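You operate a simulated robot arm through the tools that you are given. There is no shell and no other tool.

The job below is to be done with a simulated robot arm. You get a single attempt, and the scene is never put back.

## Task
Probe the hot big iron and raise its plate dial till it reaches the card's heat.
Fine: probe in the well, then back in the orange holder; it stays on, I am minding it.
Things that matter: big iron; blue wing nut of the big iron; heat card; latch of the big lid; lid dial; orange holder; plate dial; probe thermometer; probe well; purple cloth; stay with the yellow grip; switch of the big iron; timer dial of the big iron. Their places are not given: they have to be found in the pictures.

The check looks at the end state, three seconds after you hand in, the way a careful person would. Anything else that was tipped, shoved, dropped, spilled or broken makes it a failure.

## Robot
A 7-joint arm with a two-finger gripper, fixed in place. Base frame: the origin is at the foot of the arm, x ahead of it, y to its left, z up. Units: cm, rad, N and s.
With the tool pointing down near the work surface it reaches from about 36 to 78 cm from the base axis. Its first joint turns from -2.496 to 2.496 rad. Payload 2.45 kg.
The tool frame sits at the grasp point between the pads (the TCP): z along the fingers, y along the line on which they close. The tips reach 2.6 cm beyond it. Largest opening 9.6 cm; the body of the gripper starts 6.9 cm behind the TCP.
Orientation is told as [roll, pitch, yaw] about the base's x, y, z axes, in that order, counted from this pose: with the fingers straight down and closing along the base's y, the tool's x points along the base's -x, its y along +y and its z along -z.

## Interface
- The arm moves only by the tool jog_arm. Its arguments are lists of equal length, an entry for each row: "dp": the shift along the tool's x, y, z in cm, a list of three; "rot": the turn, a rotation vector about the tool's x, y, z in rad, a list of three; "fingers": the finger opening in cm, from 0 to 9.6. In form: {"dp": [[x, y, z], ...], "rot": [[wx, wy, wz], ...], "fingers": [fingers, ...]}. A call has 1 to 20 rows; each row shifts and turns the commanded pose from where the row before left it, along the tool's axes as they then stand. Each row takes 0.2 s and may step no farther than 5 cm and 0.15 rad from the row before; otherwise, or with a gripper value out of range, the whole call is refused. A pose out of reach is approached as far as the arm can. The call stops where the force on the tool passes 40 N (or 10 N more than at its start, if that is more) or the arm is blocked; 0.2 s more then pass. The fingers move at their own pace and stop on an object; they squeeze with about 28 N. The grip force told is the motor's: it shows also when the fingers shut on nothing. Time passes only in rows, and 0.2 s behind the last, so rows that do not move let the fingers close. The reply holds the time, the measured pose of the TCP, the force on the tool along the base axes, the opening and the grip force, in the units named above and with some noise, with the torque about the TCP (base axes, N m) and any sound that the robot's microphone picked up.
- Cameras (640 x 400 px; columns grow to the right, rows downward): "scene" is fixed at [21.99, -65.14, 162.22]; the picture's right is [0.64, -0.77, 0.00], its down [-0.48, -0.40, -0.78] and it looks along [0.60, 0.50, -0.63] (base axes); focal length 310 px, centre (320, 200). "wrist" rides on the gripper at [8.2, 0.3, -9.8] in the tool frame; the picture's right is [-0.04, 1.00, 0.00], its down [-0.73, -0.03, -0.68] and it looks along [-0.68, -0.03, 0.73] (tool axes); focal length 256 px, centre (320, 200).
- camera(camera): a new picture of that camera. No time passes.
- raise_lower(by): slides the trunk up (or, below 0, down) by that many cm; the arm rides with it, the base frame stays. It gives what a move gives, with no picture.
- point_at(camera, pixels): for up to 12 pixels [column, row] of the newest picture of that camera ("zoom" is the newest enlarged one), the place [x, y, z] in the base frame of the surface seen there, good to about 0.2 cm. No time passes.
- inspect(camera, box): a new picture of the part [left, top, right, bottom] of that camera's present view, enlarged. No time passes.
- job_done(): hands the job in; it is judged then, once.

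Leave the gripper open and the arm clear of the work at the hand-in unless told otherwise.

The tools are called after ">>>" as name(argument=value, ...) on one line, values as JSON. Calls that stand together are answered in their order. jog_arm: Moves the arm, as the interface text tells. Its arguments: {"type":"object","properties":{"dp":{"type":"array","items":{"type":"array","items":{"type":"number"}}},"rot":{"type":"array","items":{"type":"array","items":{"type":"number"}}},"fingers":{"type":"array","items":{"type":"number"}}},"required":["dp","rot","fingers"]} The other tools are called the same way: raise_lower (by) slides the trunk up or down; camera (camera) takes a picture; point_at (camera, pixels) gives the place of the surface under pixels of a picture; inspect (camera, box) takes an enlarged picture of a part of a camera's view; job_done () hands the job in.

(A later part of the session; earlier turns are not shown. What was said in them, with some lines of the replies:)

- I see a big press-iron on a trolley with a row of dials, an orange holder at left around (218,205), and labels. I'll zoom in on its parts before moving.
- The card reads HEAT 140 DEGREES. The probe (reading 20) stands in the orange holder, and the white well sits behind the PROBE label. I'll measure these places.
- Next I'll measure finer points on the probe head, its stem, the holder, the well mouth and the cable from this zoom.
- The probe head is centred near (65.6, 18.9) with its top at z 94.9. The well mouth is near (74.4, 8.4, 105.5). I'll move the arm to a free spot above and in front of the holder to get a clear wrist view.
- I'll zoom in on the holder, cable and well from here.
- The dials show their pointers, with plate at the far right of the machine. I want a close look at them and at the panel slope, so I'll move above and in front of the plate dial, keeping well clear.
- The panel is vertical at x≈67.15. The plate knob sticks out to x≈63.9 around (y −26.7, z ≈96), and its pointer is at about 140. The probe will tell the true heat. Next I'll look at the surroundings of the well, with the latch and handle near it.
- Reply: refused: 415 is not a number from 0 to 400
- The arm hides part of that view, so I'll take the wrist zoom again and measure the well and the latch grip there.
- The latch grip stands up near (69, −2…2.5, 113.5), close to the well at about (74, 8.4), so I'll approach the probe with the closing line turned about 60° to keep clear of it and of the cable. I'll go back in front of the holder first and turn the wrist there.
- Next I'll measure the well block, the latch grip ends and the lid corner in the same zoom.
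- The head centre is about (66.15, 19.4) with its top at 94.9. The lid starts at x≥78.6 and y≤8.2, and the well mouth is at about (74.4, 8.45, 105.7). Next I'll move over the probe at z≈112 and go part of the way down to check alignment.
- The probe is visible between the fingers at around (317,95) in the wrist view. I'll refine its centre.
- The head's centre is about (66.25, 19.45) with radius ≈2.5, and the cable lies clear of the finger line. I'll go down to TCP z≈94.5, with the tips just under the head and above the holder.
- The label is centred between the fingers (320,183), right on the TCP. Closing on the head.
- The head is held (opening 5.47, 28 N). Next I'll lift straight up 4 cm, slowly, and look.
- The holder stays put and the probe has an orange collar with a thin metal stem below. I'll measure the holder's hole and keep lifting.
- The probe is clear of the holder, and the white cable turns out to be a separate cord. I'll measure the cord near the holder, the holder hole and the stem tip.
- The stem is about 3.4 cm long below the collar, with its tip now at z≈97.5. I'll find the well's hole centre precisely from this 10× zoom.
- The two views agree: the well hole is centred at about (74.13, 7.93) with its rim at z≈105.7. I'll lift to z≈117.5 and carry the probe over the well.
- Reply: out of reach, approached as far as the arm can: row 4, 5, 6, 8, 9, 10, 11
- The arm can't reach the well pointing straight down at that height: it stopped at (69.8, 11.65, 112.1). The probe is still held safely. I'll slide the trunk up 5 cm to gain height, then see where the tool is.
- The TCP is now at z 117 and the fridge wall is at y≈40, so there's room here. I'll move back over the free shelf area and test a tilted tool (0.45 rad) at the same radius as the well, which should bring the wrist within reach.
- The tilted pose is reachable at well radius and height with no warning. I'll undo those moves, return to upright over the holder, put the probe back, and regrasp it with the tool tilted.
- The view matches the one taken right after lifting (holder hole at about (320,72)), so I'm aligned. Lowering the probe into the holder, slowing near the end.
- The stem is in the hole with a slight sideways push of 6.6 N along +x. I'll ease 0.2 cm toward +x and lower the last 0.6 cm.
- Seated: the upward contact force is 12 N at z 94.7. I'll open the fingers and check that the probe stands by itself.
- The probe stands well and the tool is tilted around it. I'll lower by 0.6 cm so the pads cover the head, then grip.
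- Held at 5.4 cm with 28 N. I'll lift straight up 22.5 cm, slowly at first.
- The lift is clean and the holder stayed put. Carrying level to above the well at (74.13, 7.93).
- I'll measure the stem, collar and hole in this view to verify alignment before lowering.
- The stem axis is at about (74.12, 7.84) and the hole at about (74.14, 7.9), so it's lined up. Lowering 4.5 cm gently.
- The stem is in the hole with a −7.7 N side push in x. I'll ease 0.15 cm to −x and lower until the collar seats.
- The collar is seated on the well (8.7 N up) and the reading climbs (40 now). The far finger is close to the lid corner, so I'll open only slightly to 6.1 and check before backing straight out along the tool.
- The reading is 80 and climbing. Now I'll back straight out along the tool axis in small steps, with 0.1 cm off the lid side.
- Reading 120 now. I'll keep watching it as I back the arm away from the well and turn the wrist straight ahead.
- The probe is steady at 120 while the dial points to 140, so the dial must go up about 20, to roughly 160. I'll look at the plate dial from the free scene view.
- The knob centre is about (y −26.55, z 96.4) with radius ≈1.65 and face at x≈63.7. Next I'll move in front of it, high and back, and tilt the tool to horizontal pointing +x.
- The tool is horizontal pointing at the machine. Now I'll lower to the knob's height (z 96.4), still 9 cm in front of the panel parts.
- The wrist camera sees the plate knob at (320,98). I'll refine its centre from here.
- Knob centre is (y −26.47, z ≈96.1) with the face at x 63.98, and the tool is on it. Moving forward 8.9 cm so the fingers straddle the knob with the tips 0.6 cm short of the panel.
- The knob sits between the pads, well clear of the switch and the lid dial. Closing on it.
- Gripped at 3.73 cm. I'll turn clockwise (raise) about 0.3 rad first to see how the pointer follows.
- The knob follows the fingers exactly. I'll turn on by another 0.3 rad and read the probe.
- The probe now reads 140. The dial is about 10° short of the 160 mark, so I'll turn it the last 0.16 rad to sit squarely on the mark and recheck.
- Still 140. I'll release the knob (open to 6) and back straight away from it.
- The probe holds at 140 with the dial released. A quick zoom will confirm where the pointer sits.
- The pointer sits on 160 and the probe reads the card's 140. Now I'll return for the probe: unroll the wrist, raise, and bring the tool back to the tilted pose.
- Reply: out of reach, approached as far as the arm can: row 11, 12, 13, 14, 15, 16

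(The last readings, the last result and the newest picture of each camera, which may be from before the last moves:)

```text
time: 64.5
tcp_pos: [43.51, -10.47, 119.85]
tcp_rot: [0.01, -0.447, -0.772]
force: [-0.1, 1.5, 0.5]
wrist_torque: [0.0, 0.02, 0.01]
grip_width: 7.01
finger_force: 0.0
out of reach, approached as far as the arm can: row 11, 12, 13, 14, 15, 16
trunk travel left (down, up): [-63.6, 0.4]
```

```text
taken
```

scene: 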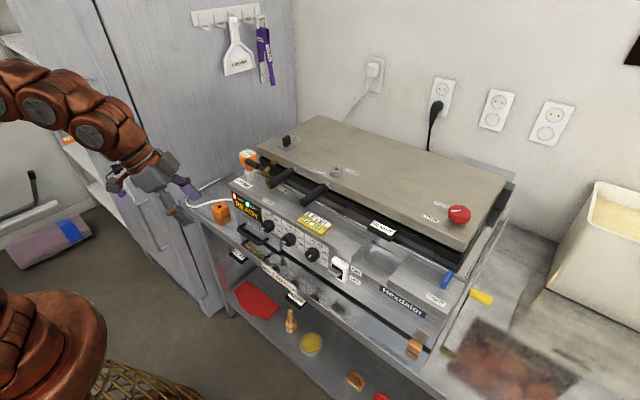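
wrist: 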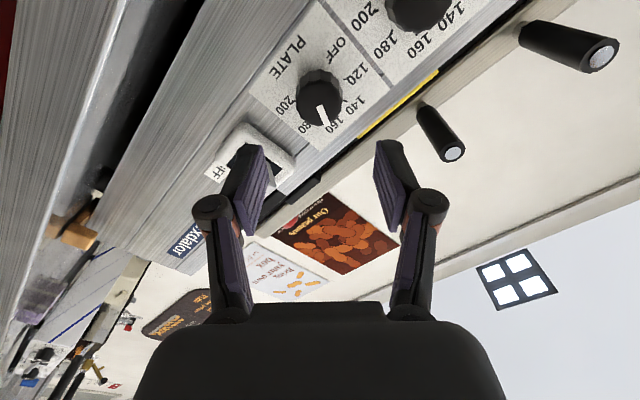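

The arm reports out of reach while turning there and stands at (43.5, −10.5, 119.9), in free space. I'll let it settle with an idle row and read again.

>>> jog_arm(dp=[[0, 0, 0], [0, 0, 0]], rot=[[0, 0, 0], [0, 0, 0]], fingers=[7, 7])

>>> camera(camera="wrist")

```text
time: 65.1
tcp_pos: [43.49, -10.39, 119.81]
tcp_rot: [0.01, -0.447, -0.774]
force: [0.4, -0.1, 0.1]
wrist_torque: [0.02, -0.03, -0.01]
grip_width: 6.96
finger_force: 0.1
trunk travel left (down, up): [-63.6, 0.4]
```

```text
taken
```

wrist: 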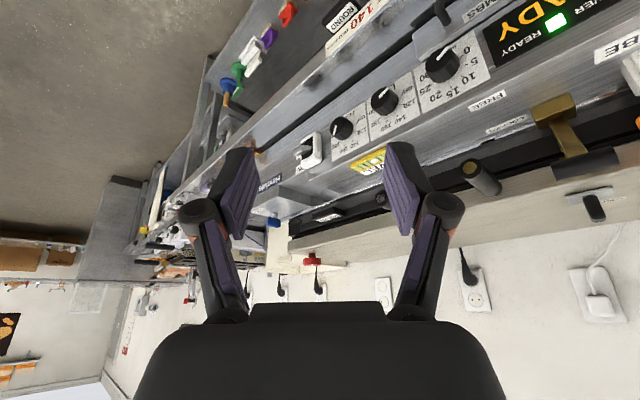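

It settled with orientation near target. I'll try translating from here toward (50, 15, 120) in front of the holder.

>>> jog_arm(dp=[[1.97, 3.78, -0.945], [1.97, 3.78, -0.945], [1.97, 3.78, -0.945], [1.97, 3.78, -0.945], [1.97, 3.78, -0.945], [1.97, 3.78, -0.945], [0, 0, 0]], rot=[[0, 0, 0], [0, 0, 0], [0, 0, 0], [0, 0, 0], [0, 0, 0], [0, 0, 0], [0, 0, 0]], fingers=[7, 7, 7, 7, 7, 7, 7])

```text
time: 66.7
tcp_pos: [42.15, -10.3, 120.87]
tcp_rot: [0.004, -0.448, -0.783]
force: [1.2, -0.1, -0.3]
wrist_torque: [0.03, 0.01, 0.01]
grip_width: 7.02
finger_force: 0.1
out of reach, approached as far as the arm can: row 1, 2, 3, 4, 5, 6
trunk travel left (down, up): [-63.6, 0.4]
```

A joint limit seems to be in the way in this arm posture. I'll undo the yaw, bring the tool upright, and go back over to y≈15 the way I first did.

>>> jog_arm(dp=[[0, 0, 0], [0, 0, 0], [0, 0, 0], [0, 0, 0], [0, 0, 0], [0, 0, 0], [0, 0, 0], [0, 0, 0], [0, 0, 0], [0, 0, 0]], rot=[[-0.057, 0, -0.118], [-0.057, 0, -0.118], [-0.057, 0, -0.118], [-0.057, 0, -0.118], [-0.057, 0, -0.118], [-0.057, 0, -0.118], [0, 0.15, 0], [0, 0.15, 0], [0, 0.15, 0], [0, 0, 0]], fingers=[7, 7, 7, 7, 7, 7, 7, 7, 7, 7])

>>> camera(camera="scene")

```text
time: 68.9
tcp_pos: [42.23, -10.36, 120.83]
tcp_rot: [0.002, -0.001, -0.001]
force: [-0.9, -0.1, 0.1]
wrist_torque: [0.02, 0.01, -0.02]
grip_width: 6.98
finger_force: 0.0
trunk travel left (down, up): [-63.6, 0.4]
```

```text
taken
```

scene: 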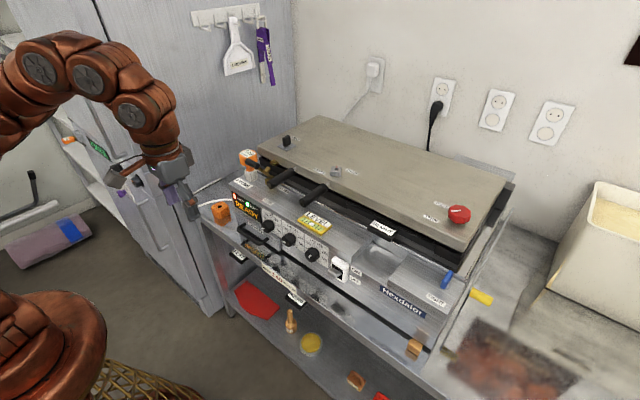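

The tool is upright again. Moving to (50, 15, 120), then I'll try the yaw.

>>> jog_arm(dp=[[-1.3, 4.23, 0.13], [-1.3, 4.23, 0.13], [-1.3, 4.23, 0.13], [-1.3, 4.23, 0.13], [-1.3, 4.23, 0.13], [-1.3, 4.23, 0.13], [0, 0, 0], [0, 0, 0], [0, 0, 0], [0, 0, 0], [0, 0, 0], [0, 0, 0], [0, 0, 0]], rot=[[0, 0, 0], [0, 0, 0], [0, 0, 0], [0, 0, 0], [0, 0, 0], [0, 0, 0], [0, 0, 0.13], [0, 0, 0.13], [0, 0, 0.13], [0, 0, 0.13], [0, 0, 0.13], [0, 0, 0.13], [0, 0, 0]], fingers=[7, 7, 7, 7, 7, 7, 7, 7, 7, 7, 7, 7, 7])

>>> camera(camera="scene")

```text
time: 71.7
tcp_pos: [37.26, -2.61, 121.24]
tcp_rot: [0.003, -0.003, -0.775]
force: [-0.4, 0.6, -0.5]
wrist_torque: [0.01, 0.02, -0.01]
grip_width: 6.99
finger_force: 0.0
out of reach, approached as far as the arm can: row 7, 8, 9, 10, 11, 12
trunk travel left (down, up): [-63.6, 0.4]
```

```text
taken
```

scene: 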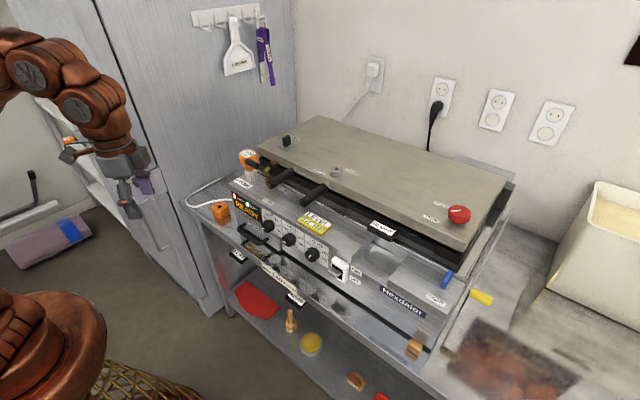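

The wrist joint can't take that yaw any more in this posture, but I don't need it. A nearly straight-ahead grip (yaw −0.15, tilt 0.25) also clears the latch grip (ends at y≈2.3) and the lid (y≤8.3). I'll set that orientation and move to (55, 10, 121).

>>> jog_arm(dp=[[0, 0, 0], [0, 0, 0], [0, 0, 0], [0, 0, 0], [0, 0, 0], [-2.6, 2.52, 0.05], [-2.6, 2.52, 0.05], [-2.6, 2.52, 0.05], [-2.6, 2.52, 0.05], [-2.6, 2.52, 0.05], [-2.6, 2.52, 0.05], [0, 0, 0], [0, 0, 0], [0, 0, 0]], rot=[[0, 0, -0.125], [0, 0, -0.125], [0, 0, -0.125], [0, 0, -0.125], [0, 0, -0.125], [0, 0, 0], [0, 0, 0], [0, 0, 0], [0, 0, 0], [0, 0, 0], [0, 0, 0], [0, -0.125, 0], [0, -0.125, 0], [0, 0, 0]], fingers=[7, 7, 7, 7, 7, 7, 7, 7, 7, 7, 7, 7, 7, 7])

>>> camera(camera="scene")

>>> camera(camera="wrist")

```text
time: 74.7
tcp_pos: [52.71, 8.05, 120.06]
tcp_rot: [-0.001, -0.251, -0.155]
force: [0.6, 0.4, -0.1]
wrist_torque: [-0.02, 0.0, 0.01]
grip_width: 6.98
finger_force: 0.0
out of reach, approached as far as the arm can: row 11
trunk travel left (down, up): [-63.6, 0.4]
```

```text
taken
```

scene: 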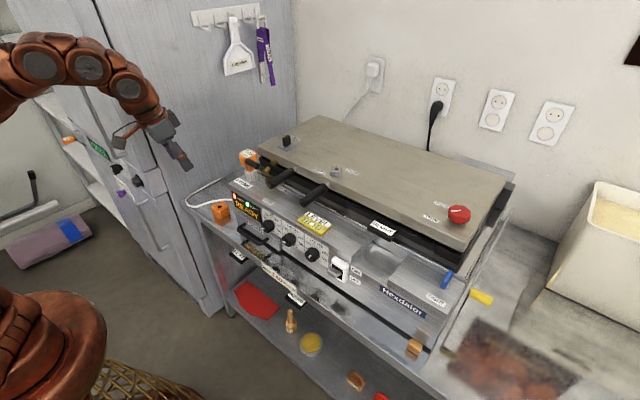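

```text
taken
```

wrist: 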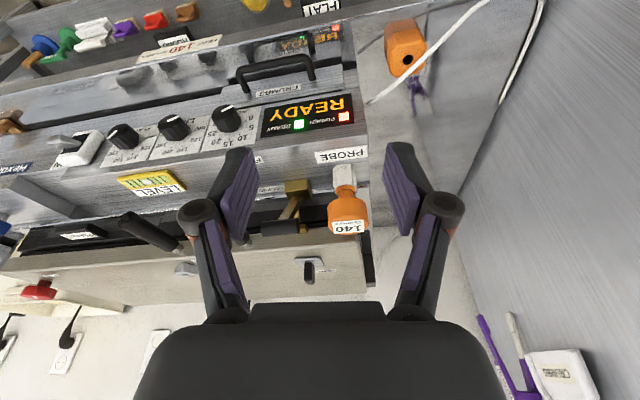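

The yaw limit is tight here, so I'll use yaw 0 with tilt 0.25. The wrist view shows the probe at (348,215) still reading 140. I'll turn to yaw 0 and move to the pre-grasp point on the approach line, at (71.6, 7.9, 120.6).

>>> jog_arm(dp=[[0, 0, 0], [-3.08, -0.03, 0.68], [-3.08, -0.03, 0.68], [-3.08, -0.03, 0.68], [-3.08, -0.03, 0.68], [0, 0, 0]], rot=[[-0.037, 0, -0.145], [0, 0, 0], [0, 0, 0], [0, 0, 0], [0, 0, 0], [0, 0, 0]], fingers=[7, 7, 7, 7, 7, 7])

>>> camera(camera="wrist")

>>> camera(camera="scene")

```text
time: 76.1
tcp_pos: [65.25, 7.49, 120.69]
tcp_rot: [0.004, -0.25, -0.009]
force: [0.8, -3.5, 0.2]
wrist_torque: [0.36, 0.04, 0.11]
grip_width: 7.01
finger_force: 0.0
trunk travel left (down, up): [-63.6, 0.4]
```

```text
taken
```

wrist: 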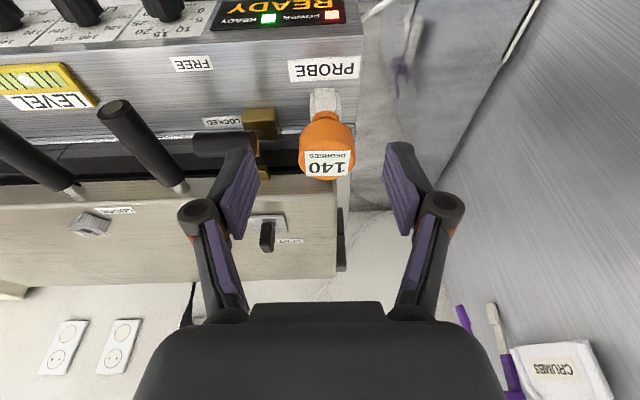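

```text
taken
```

scene: 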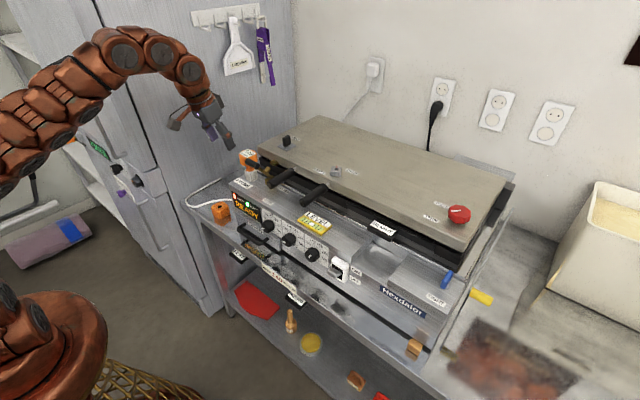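

A side force of −3.5 N shows in y. I'll idle briefly to see whether it's only motion.

>>> jog_arm(dp=[[0, 0, 0], [0, 0, 0]], rot=[[0, 0, 0], [0, 0, 0]], fingers=[7, 7])

>>> inspect(camera="scene", box=[170, 60, 290, 190])

```text
time: 76.7
tcp_pos: [65.29, 8.0, 120.77]
tcp_rot: [0.001, -0.251, -0.005]
force: [-0.1, -0.1, 0.1]
wrist_torque: [-0.01, 0.01, 0.01]
grip_width: 6.99
finger_force: 0.0
trunk travel left (down, up): [-63.6, 0.4]
```

```text
3.08 times, centred on (230, 125) of scene
```

zoom: 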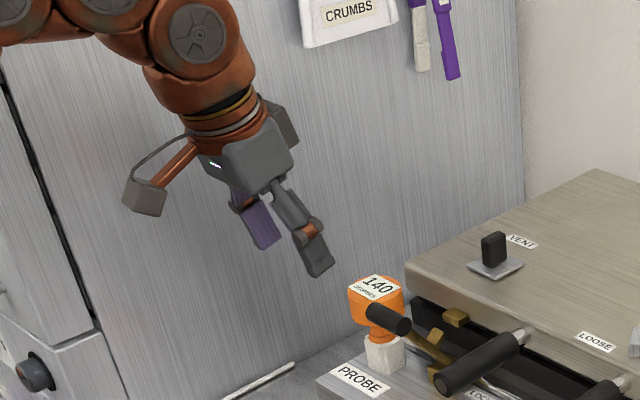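

It was only motion; forces are zero now. Next I'll advance the last 6.3 cm to the pre-grasp point.

>>> jog_arm(dp=[[-2.02, -0.04, 0.56], [-2.02, -0.04, 0.56], [-2.02, -0.04, 0.56], [0, 0, 0], [0, 0, 0]], rot=[[0, 0, 0], [0, 0, 0], [0, 0, 0], [0, 0, 0], [0, 0, 0]], fingers=[7, 7, 7, 7, 7])

>>> camera(camera="wrist")

>>> inspect(camera="scene", box=[200, 90, 290, 190])

```text
time: 77.9
tcp_pos: [71.59, 7.7, 120.46]
tcp_rot: [0.001, -0.249, -0.005]
force: [0.0, 0.5, 0.4]
wrist_torque: [0.0, -0.03, -0.06]
grip_width: 6.98
finger_force: 0.1
trunk travel left (down, up): [-63.6, 0.4]
```

```text
taken
```

wrist: 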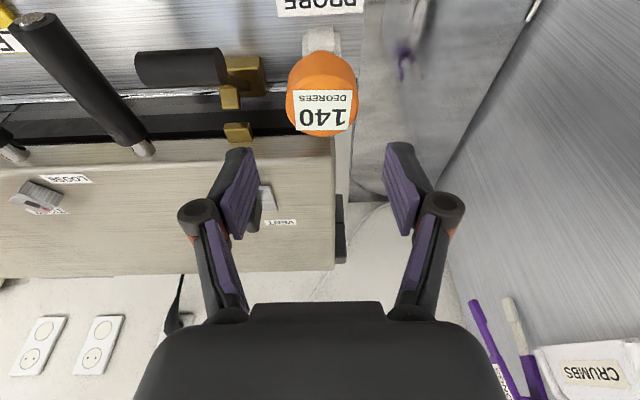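

```text
4.00 times, centred on (245, 140) of scene
```

zoom: 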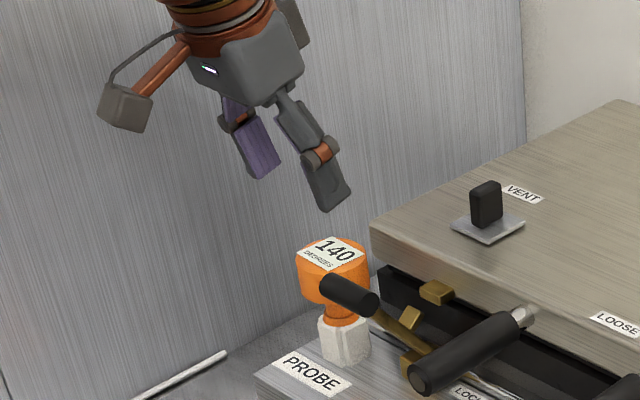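

The head is straight ahead between the fingers at (322,100). I'll measure its centre before advancing.

>>> point_at(camera="wrist", pixels=[[324, 112], [300, 112], [348, 112], [324, 130], [324, 95], [290, 100], [354, 100], [230, 65], [215, 55], [140, 70]])

```text
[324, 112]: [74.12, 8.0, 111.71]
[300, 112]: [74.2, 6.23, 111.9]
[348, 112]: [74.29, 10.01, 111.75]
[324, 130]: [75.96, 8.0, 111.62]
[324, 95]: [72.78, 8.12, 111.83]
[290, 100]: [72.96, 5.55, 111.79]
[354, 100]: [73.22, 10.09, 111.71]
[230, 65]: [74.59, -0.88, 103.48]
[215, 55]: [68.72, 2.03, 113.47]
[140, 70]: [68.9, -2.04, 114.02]
```

The head is centred at (74.15, 7.95) with its top at z 111.75; I need +0.2 in y and +0.1 in x. Advancing 9.9 cm along the tool axis in gentle steps.

>>> jog_arm(dp=[[-0.1, 0.2, 2], [0, 0, 2], [0, 0, 2], [0, 0, 1.5], [0, 0, 1.2], [0, 0, 1.2], [0, 0, 0]], rot=[[0, 0, 0], [0, 0, 0], [0, 0, 0], [0, 0, 0], [0, 0, 0], [0, 0, 0], [0, 0, 0]], fingers=[7, 7, 7, 7, 7, 7, 7])

>>> camera(camera="wrist")

>>> inspect(camera="scene", box=[220, 115, 290, 185])

```text
time: 79.5
tcp_pos: [74.21, 8.12, 110.97]
tcp_rot: [0.0, -0.252, -0.006]
force: [1.4, 0.1, -0.8]
wrist_torque: [-0.01, 0.04, -0.02]
grip_width: 7.01
finger_force: 0.0
trunk travel left (down, up): [-63.6, 0.4]
```

```text
taken
```

wrist: 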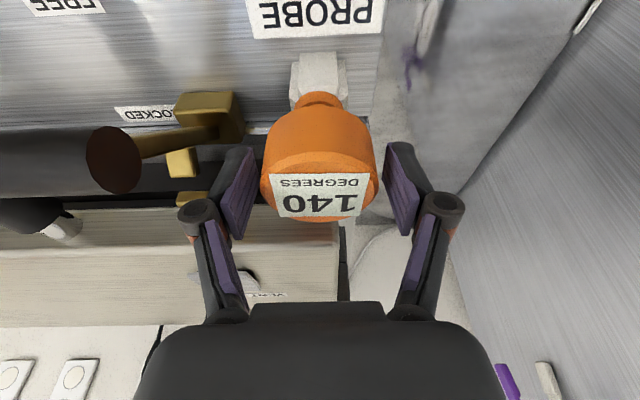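

```text
5.71 times, centred on (255, 150) of scene
```

zoom: 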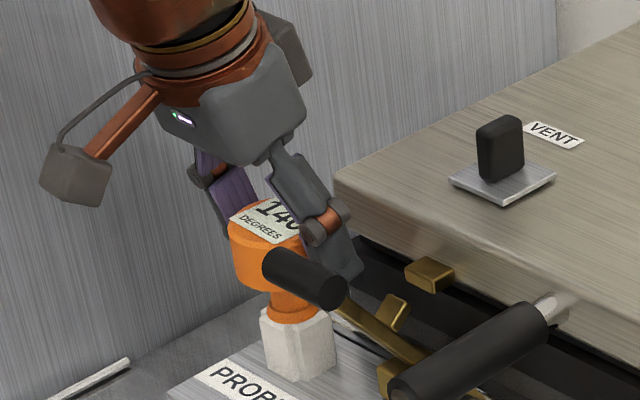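

The head is centred with gaps on both sides and the latch grip is clear. Closing.

>>> jog_arm(dp=[[0, 0, 0], [0, 0, 0], [0, 0, 0], [0, 0, 0], [0, 0, 0]], rot=[[0, 0, 0], [0, 0, 0], [0, 0, 0], [0, 0, 0], [0, 0, 0]], fingers=[5.5, 4, 3, 3, 3])

```text
time: 80.7
tcp_pos: [74.27, 7.84, 111.0]
tcp_rot: [0.0, -0.253, -0.006]
force: [1.9, -0.6, 3.5]
wrist_torque: [0.01, -0.02, -0.01]
grip_width: 5.48
finger_force: 27.7
trunk travel left (down, up): [-63.6, 0.4]
```

Gripped at 5.48 cm, 28 N. Lifting straight up 6 cm out of the well.

>>> jog_arm(dp=[[-0.124, 0, -0.484], [-0.247, 0, -0.969], [-0.247, 0, -0.969], [-0.247, 0, -0.969], [-0.247, 0, -0.969], [-0.247, 0, -0.969], [-0.124, 0, -0.484], [0, 0, 0]], rot=[[0, 0, 0], [0, 0, 0], [0, 0, 0], [0, 0, 0], [0, 0, 0], [0, 0, 0], [0, 0, 0], [0, 0, 0]], fingers=[3, 3, 3, 3, 3, 3, 3, 3])

>>> inspect(camera="scene", box=[220, 115, 290, 185])

```text
time: 82.5
tcp_pos: [74.11, 7.99, 116.99]
tcp_rot: [0.0, -0.251, -0.007]
force: [-0.2, 0.2, 0.1]
wrist_torque: [-0.04, 0.02, -0.01]
grip_width: 5.48
finger_force: 28.2
trunk travel left (down, up): [-63.6, 0.4]
```

```text
5.71 times, centred on (255, 150) of scene
```

zoom: 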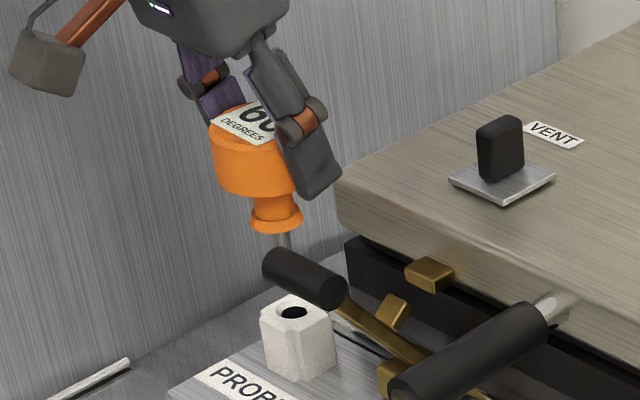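

The probe is out and cooling. Now I'll turn the wrist slightly (+0.1 yaw, away from the joint limit) and carry level to above the orange holder.

>>> jog_arm(dp=[[0, 0, 0], [1.652, 3.07, -0.422], [1.652, 3.07, -0.422], [1.652, 3.07, -0.422], [1.652, 3.07, -0.422], [0, 0, 0], [0, 0, 0]], rot=[[-0.0247, 0, -0.0969], [0, 0, 0], [0, 0, 0], [0, 0, 0], [0, 0, 0], [0, 0, 0], [0, 0, 0]], fingers=[3, 3, 3, 3, 3, 3, 3])

>>> camera(camera="wrist")

>>> inspect(camera="scene", box=[180, 110, 280, 230])

```text
time: 84.1
tcp_pos: [66.02, 19.55, 117.14]
tcp_rot: [0.0, -0.249, 0.094]
force: [0.7, 1.2, -0.7]
wrist_torque: [-0.01, -0.03, 0.0]
grip_width: 5.46
finger_force: 27.9
trunk travel left (down, up): [-63.6, 0.4]
```

```text
taken
```

wrist: 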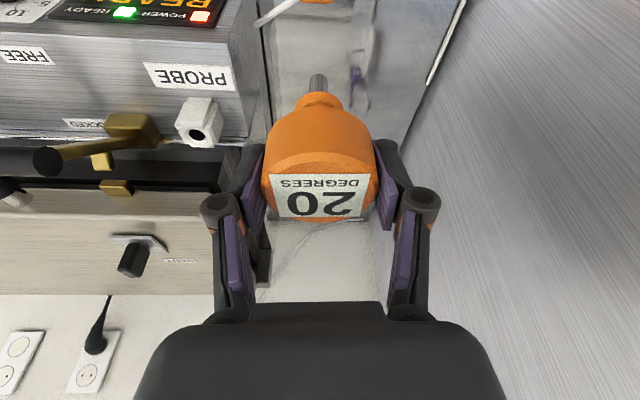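

```text
3.33 times, centred on (230, 170) of scene
```

zoom: 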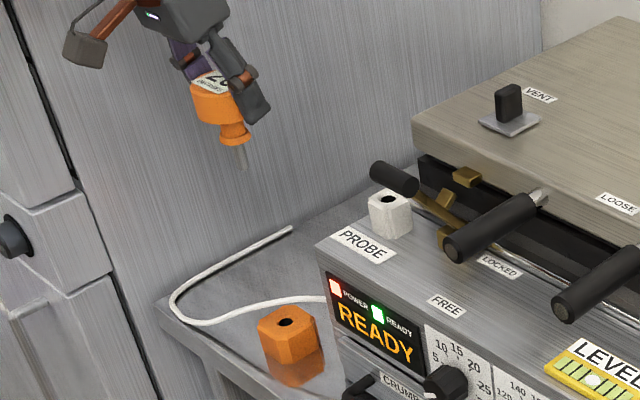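

The carry was clean. I'll lower 15 cm so the stem tip is about 4.5 cm above the holder, then check alignment.

>>> jog_arm(dp=[[0.742, 0, 2.907], [0.742, 0, 2.907], [0.742, 0, 2.907], [0.742, 0, 2.907], [0.742, 0, 2.907], [0, 0, 0], [0, 0, 0]], rot=[[0, 0, 0], [0, 0, 0], [0, 0, 0], [0, 0, 0], [0, 0, 0], [0, 0, 0], [0, 0, 0]], fingers=[3, 3, 3, 3, 3, 3, 3])

>>> camera(camera="wrist")

>>> inspect(camera="scene", box=[195, 165, 255, 225])

>>> point_at(camera="zoom", pixels=[[280, 185], [278, 170], [281, 200], [265, 150], [300, 265], [300, 262], [240, 260], [360, 270], [300, 300], [300, 235]])

```text
time: 85.7
tcp_pos: [70.22, 19.17, 105.21]
tcp_rot: [0.001, -0.247, 0.104]
force: [0.6, 0.9, -0.4]
wrist_torque: [0.0, 0.0, -0.02]
grip_width: 5.48
finger_force: 28.2
out of reach, approached as far as the arm can: row 2, 3, 4, 5
trunk travel left (down, up): [-63.6, 0.4]
```

```text
taken
```

wrist: 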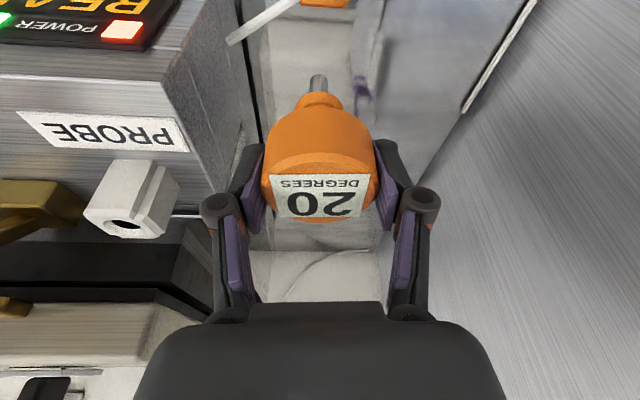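

```text
6.67 times, centred on (225, 195) of scene
```

zoom: 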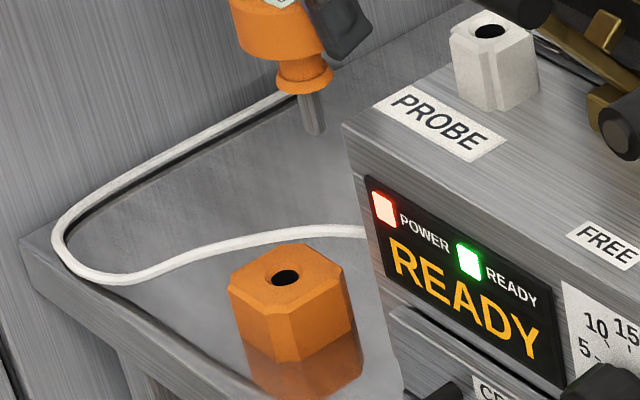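

```text
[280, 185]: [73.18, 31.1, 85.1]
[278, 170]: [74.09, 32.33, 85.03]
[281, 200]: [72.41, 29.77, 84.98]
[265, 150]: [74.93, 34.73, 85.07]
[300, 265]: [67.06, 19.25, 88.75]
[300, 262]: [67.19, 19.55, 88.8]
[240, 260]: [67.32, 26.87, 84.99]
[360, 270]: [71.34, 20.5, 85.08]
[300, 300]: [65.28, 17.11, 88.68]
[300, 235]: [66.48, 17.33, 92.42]
```

A joint limit stops the downward jog here. Instead I'll go back up to the good posture over the holder and use the trunk to lower the whole arm straight down.

>>> jog_arm(dp=[[0.345, 0.185, -2.615], [0.345, 0.185, -2.615], [0.345, 0.185, -2.615], [0.345, 0.185, -2.615], [0, 0, 0], [0, 0, 0]], rot=[[0, 0, 0], [0, 0, 0], [0, 0, 0], [0, 0, 0], [0, 0, 0], [0, 0, 0]], fingers=[3, 3, 3, 3, 3, 3])

>>> camera(camera="scene")

```text
time: 87.1
tcp_pos: [66.31, 19.6, 115.12]
tcp_rot: [-0.001, -0.249, 0.094]
force: [-0.5, -0.7, -0.2]
wrist_torque: [0.01, 0.03, 0.0]
grip_width: 5.45
finger_force: 28.3
trunk travel left (down, up): [-63.6, 0.4]
```

```text
taken
```

scene: 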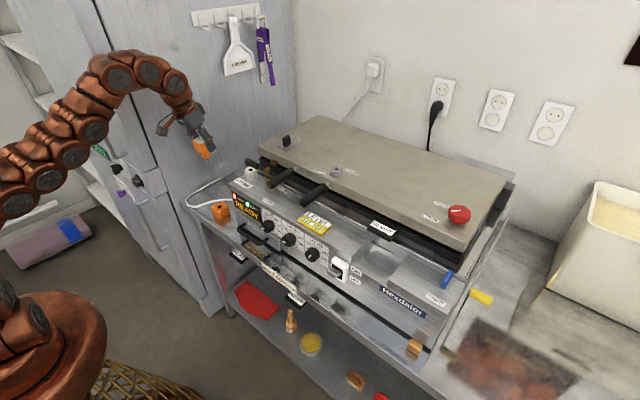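

The posture is good over the holder at (66.3, 19.6, 115.1). Lowering the trunk by 13 cm.

>>> raise_lower(by=-13)

>>> camera(camera="wrist")

>>> inspect(camera="scene", box=[195, 165, 255, 225])

```text
time: 88.7
tcp_pos: [66.1, 19.57, 102.09]
tcp_rot: [-0.001, -0.25, 0.094]
force: [0.5, -0.2, -0.5]
wrist_torque: [0.02, 0.01, -0.03]
grip_width: 5.44
finger_force: 28.3
trunk travel left (down, up): [-50.6, 13.4]
```

```text
taken
```

wrist: 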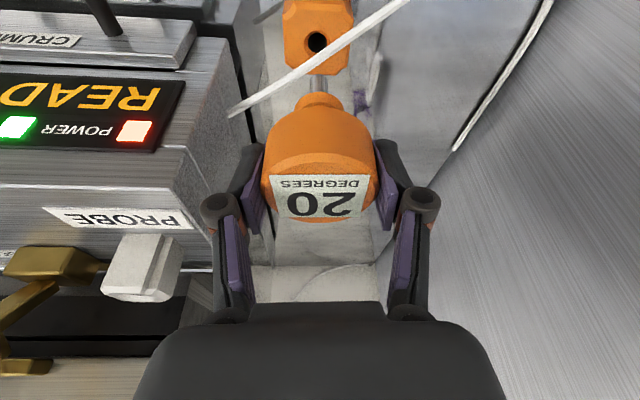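

```text
6.67 times, centred on (225, 195) of scene
```

zoom: 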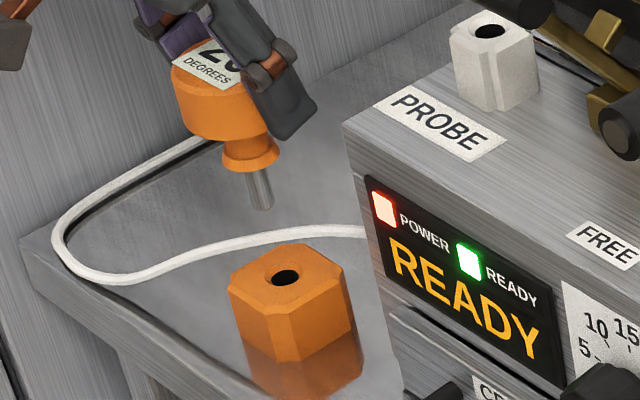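

Works well. I'll measure the stem and the holder hole in both views.

>>> point_at(camera="zoom", pixels=[[260, 190], [263, 207], [250, 168], [284, 279], [270, 280], [299, 276], [284, 270], [284, 288], [240, 285], [335, 265], [285, 245], [295, 310]])

>>> point_at(camera="wrist", pixels=[[318, 82], [318, 90], [317, 42], [308, 42], [327, 42], [317, 50], [317, 32], [288, 40], [347, 40], [317, 65], [318, 77], [355, 40]])

>>> inspect(camera="wrist", box=[270, 0, 370, 110])

```text
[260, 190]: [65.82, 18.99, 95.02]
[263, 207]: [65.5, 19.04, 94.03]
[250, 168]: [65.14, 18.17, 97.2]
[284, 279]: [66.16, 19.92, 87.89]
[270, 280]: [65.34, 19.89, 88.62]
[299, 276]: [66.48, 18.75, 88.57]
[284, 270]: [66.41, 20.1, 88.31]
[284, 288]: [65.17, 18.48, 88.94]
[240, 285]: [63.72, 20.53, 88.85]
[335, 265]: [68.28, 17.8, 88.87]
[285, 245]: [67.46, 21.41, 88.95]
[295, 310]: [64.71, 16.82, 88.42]
```

```text
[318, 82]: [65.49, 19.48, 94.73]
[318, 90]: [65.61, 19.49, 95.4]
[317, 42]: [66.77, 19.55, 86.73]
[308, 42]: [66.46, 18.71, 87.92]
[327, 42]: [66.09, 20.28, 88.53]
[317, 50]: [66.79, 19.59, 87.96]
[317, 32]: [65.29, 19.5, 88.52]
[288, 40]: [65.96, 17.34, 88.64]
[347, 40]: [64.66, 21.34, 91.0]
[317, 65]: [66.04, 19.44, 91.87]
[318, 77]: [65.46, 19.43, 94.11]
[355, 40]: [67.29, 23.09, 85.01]
```

```text
3.64 times, centred on (320, 55) of wrist
```

zoom: 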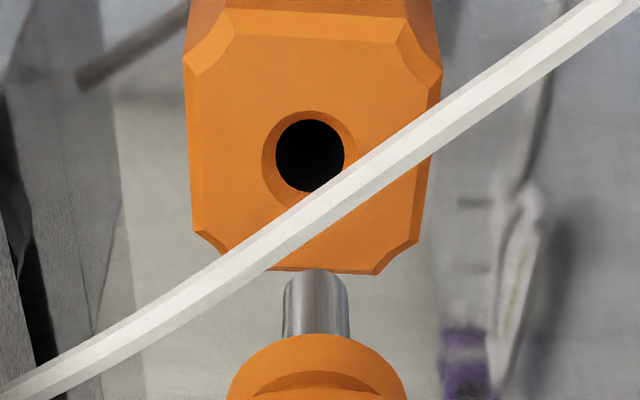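

The stem axis is at about (66.1, 19.48) and the holder hole at about (66.0, 19.5), so they're aligned within 0.1 cm. Lowering the trunk 5 cm to the mouth, then checking the force.

>>> raise_lower(by=-5)

>>> inspect(camera="scene", box=[195, 165, 255, 225])

>>> camera(camera="wrist")

```text
time: 89.6
tcp_pos: [66.23, 19.64, 97.11]
tcp_rot: [0.001, -0.25, 0.094]
force: [0.2, -1.1, -1.6]
wrist_torque: [0.01, 0.0, -0.01]
grip_width: 5.45
finger_force: 27.8
trunk travel left (down, up): [-45.6, 18.4]
```

```text
6.67 times, centred on (225, 195) of scene
```

zoom: 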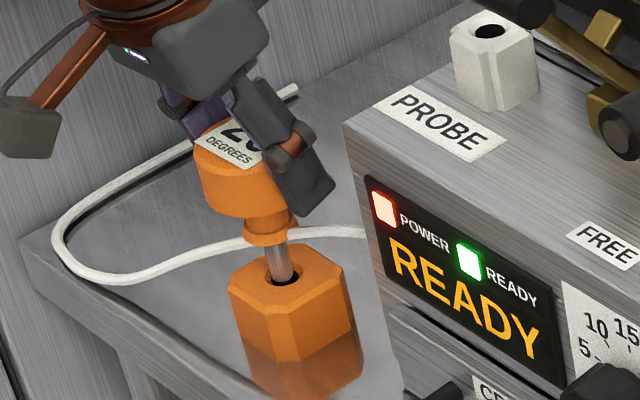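

```text
taken
```

wrist: 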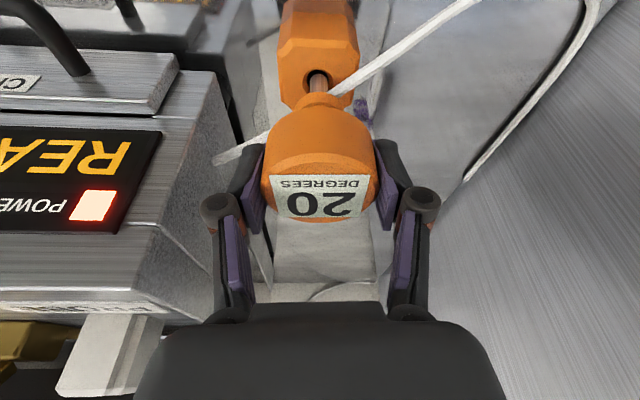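

The stem has just entered the hole with no side force. Lowering the trunk another 1.5 cm.

>>> raise_lower(by=-1.5)

```text
time: 90.2
tcp_pos: [66.21, 19.59, 95.59]
tcp_rot: [-0.001, -0.249, 0.094]
force: [0.4, 0.1, 0.3]
wrist_torque: [-0.01, 0.0, 0.0]
grip_width: 5.43
finger_force: 27.7
trunk travel left (down, up): [-44.1, 19.9]
```

Still free. Another 1 cm with the trunk, leaving the last 0.4 cm for the force-guarded jog.

>>> raise_lower(by=-1.0)

>>> jog_arm(dp=[[0.062, 0, 0.242], [0.05, 0, 0.194], [0, 0, 0]], rot=[[0, 0, 0], [0, 0, 0], [0, 0, 0]], fingers=[3, 3, 3])

>>> inspect(camera="scene", box=[195, 165, 255, 225])

```text
time: 90.8
tcp_pos: [66.17, 19.47, 94.47]
tcp_rot: [0.0, -0.248, 0.093]
force: [-0.6, -0.1, -0.6]
wrist_torque: [0.01, 0.02, 0.02]
grip_width: 5.45
finger_force: 28.2
trunk travel left (down, up): [-43.1, 20.9]
```

```text
time: 91.6
tcp_pos: [66.29, 19.67, 94.18]
tcp_rot: [-0.001, -0.249, 0.095]
force: [-0.1, 0.5, -1.6]
wrist_torque: [-0.04, -0.03, -0.01]
grip_width: 5.43
finger_force: 28.0
trunk travel left (down, up): [-43.1, 20.9]
```

```text
6.67 times, centred on (225, 195) of scene
```

zoom: 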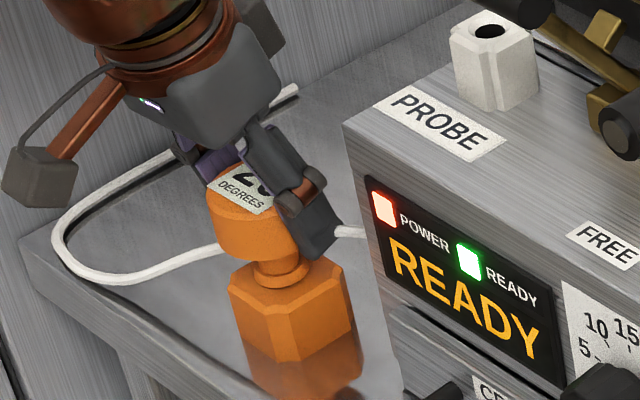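

Nearly seated, with no contact force yet. Jogging down 0.1–0.15 cm at a time until it touches.

>>> jog_arm(dp=[[0.025, 0, 0.097], [0.025, 0, 0.097], [0, 0, 0]], rot=[[0, 0, 0], [0, 0, 0], [0, 0, 0]], fingers=[3, 3, 3])

```text
time: 92.4
tcp_pos: [66.26, 19.55, 93.89]
tcp_rot: [-0.001, -0.25, 0.094]
force: [0.1, -0.2, -1.2]
wrist_torque: [0.01, 0.03, -0.01]
grip_width: 5.44
finger_force: 28.1
trunk travel left (down, up): [-43.1, 20.9]
```

>>> jog_arm(dp=[[0.025, 0, 0.097], [0.025, 0, 0.097], [0, 0, 0]], rot=[[0, 0, 0], [0, 0, 0], [0, 0, 0]], fingers=[3, 3, 3])

>>> inspect(camera="scene", box=[205, 180, 245, 220])

```text
time: 93.2
tcp_pos: [66.16, 19.57, 93.96]
tcp_rot: [0.0, -0.253, 0.094]
force: [1.1, -2.6, 14.0]
wrist_torque: [-0.31, 0.08, 0.06]
grip_width: 5.45
finger_force: 28.1
trunk travel left (down, up): [-43.1, 20.9]
```

```text
10.00 times, centred on (225, 200) of scene
```

zoom: 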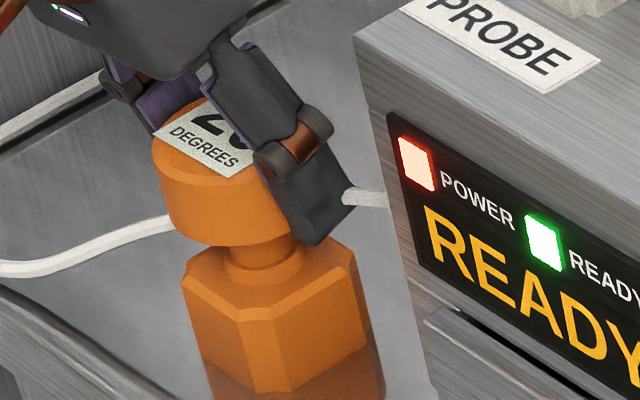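

Firm seating contact (14 N) with the collar on the holder. I'll open to 6.6 and check the probe stays upright.

>>> jog_arm(dp=[[0, 0, 0], [0, 0, 0], [0, 0, 0]], rot=[[0, 0, 0], [0, 0, 0], [0, 0, 0]], fingers=[6.6, 6.6, 6.6])

>>> camera(camera="wrist")

>>> inspect(camera="scene", box=[195, 165, 255, 225])

```text
time: 94.0
tcp_pos: [66.32, 19.73, 93.82]
tcp_rot: [0.0, -0.249, 0.094]
force: [-0.7, -0.5, -0.1]
wrist_torque: [-0.02, 0.03, -0.04]
grip_width: 6.61
finger_force: 0.1
trunk travel left (down, up): [-43.1, 20.9]
```

```text
taken
```

wrist: 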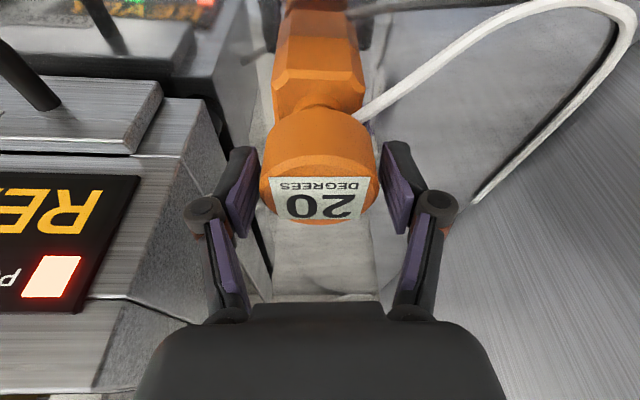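

```text
6.67 times, centred on (225, 195) of scene
```

zoom: 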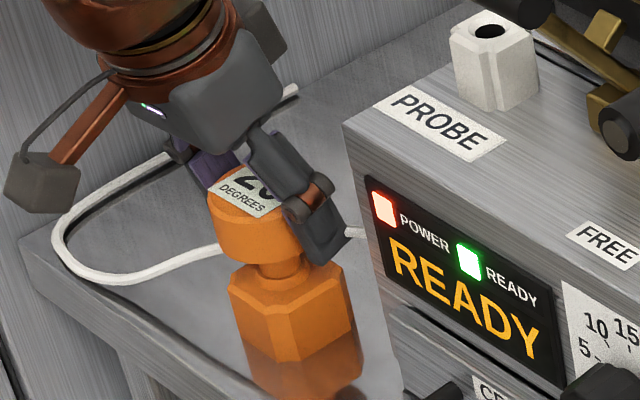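

The probe stands by itself with the force at zero. Backing out along the tool axis, slowly at first.

>>> jog_arm(dp=[[0, 0, -0.5], [0, 0, -1], [0, 0, -1.5], [0, 0, -2], [0, 0, -2.5], [0, 0, -2.5], [0, 0, -2.5], [0, 0, 0]], rot=[[0, 0, 0], [0, 0, 0], [0, 0, 0], [0, 0, 0], [0, 0, 0], [0, 0, 0], [0, 0, 0], [0, 0, 0]], fingers=[6.6, 6.6, 6.6, 6.6, 6.6, 6.6, 6.6, 6.6])

>>> camera(camera="scene")

>>> inspect(camera="scene", box=[195, 165, 255, 225])

```text
time: 95.8
tcp_pos: [62.77, 18.66, 105.02]
tcp_rot: [-0.001, -0.257, 0.099]
force: [-0.8, -0.1, 0.9]
wrist_torque: [0.01, -0.02, -0.03]
grip_width: 6.63
finger_force: 0.1
out of reach, approached as far as the arm can: row 7
trunk travel left (down, up): [-43.1, 20.9]
```

```text
taken
```

scene: 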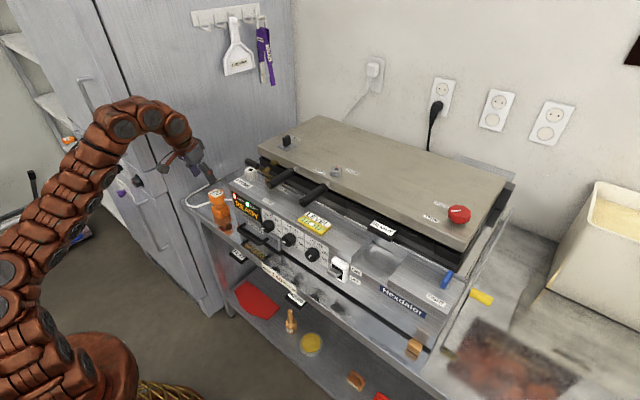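

```text
6.67 times, centred on (225, 195) of scene
```

zoom: 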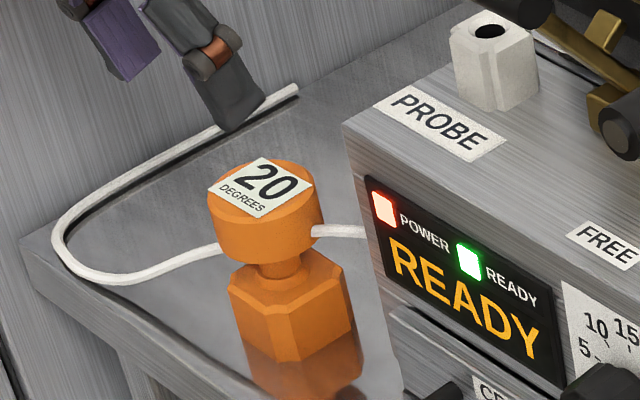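

The probe is back in the orange holder as at the start. Now I'll clear the arm: trunk up 15 cm, then back away from the machine and open the fingers.

>>> raise_lower(by=15)

>>> jog_arm(dp=[[2.4, -1, -0.6], [2.4, -1, -0.6], [2.4, -1, -0.6], [2.4, -1, -0.6], [2.4, -1, -0.6], [2.4, -1, -0.6], [0, 0, 0], [0, 0, 0]], rot=[[0, 0, 0], [0, 0, 0], [0, 0, 0], [0, 0, 0], [0, 0, 0], [0, 0, 0], [0, 0, 0], [0, 0, 0]], fingers=[9, 9, 9, 9, 9, 9, 9, 9])

>>> camera(camera="scene")

>>> camera(camera="wrist")

>>> inspect(camera="scene", box=[190, 160, 370, 290])

>>> inspect(camera="scene", box=[275, 225, 355, 285])

```text
time: 97.6
tcp_pos: [62.72, 18.73, 120.05]
tcp_rot: [0.0, -0.254, 0.1]
force: [-0.5, -0.4, 0.7]
wrist_torque: [0.01, -0.01, -0.01]
grip_width: 6.64
finger_force: 0.1
trunk travel left (down, up): [-58.1, 5.9]
```

```text
time: 99.4
tcp_pos: [48.59, 11.39, 119.99]
tcp_rot: [-0.001, -0.256, 0.099]
force: [-0.1, 0.4, 0.4]
wrist_torque: [-0.01, -0.02, -0.03]
grip_width: 8.99
finger_force: 0.1
trunk travel left (down, up): [-58.1, 5.9]
```

```text
taken
```

scene: 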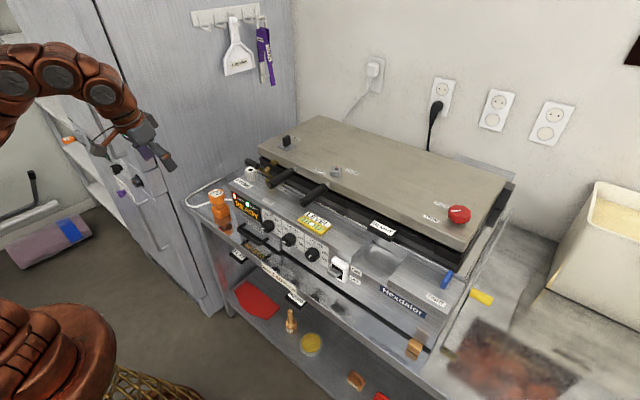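

```text
taken
```

wrist: 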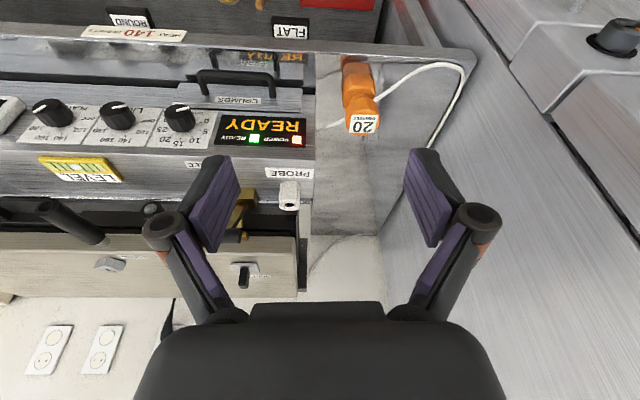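

```text
3.08 times, centred on (280, 225) of scene
```

zoom: 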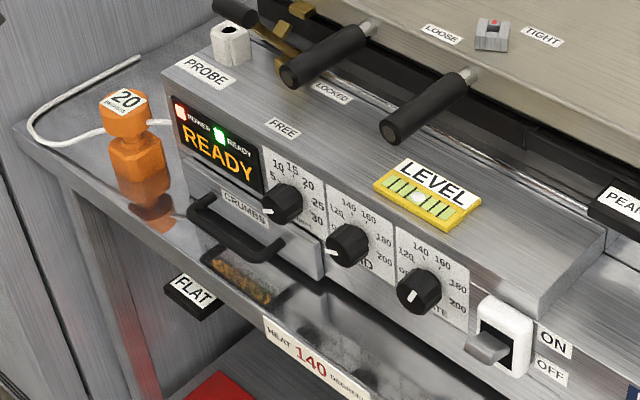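

```text
6.67 times, centred on (315, 255) of scene
```

zoom: 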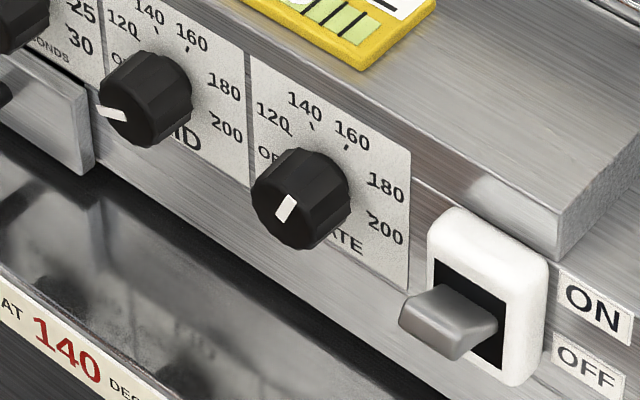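

The end state looks right. The probe stands in its orange holder, the plate dial is on 160 (at that setting the probe read 140, the heat on the card), and READY is lit with the switch still on. The lid dial, timer dial, latch and everything else look unmoved. The gripper is open and the arm is clear, so I'm handing in.

>>> job_done()

```text
The job is handed in.
```

The big iron's plate now reads 140 degrees on the probe, which is the heat on the card, and I've handed the job in.

- **Heat:** with the plate dial at 140, the probe in the well settled at only 120. I turned the dial up to 160, and the probe then read a steady 140.
- **Probe:** it's back upright in the orange holder.
- **Iron:** it's still on, with READY lit. In the last pictures the lid dial, timer dial, latch and switch look the same as at the start.
- **Arm:** the gripper is open and the arm is clear of the work.

The plate dial seems to read about 20 degrees too high: at 140 the probe showed 120, and at 160 it showed 140.
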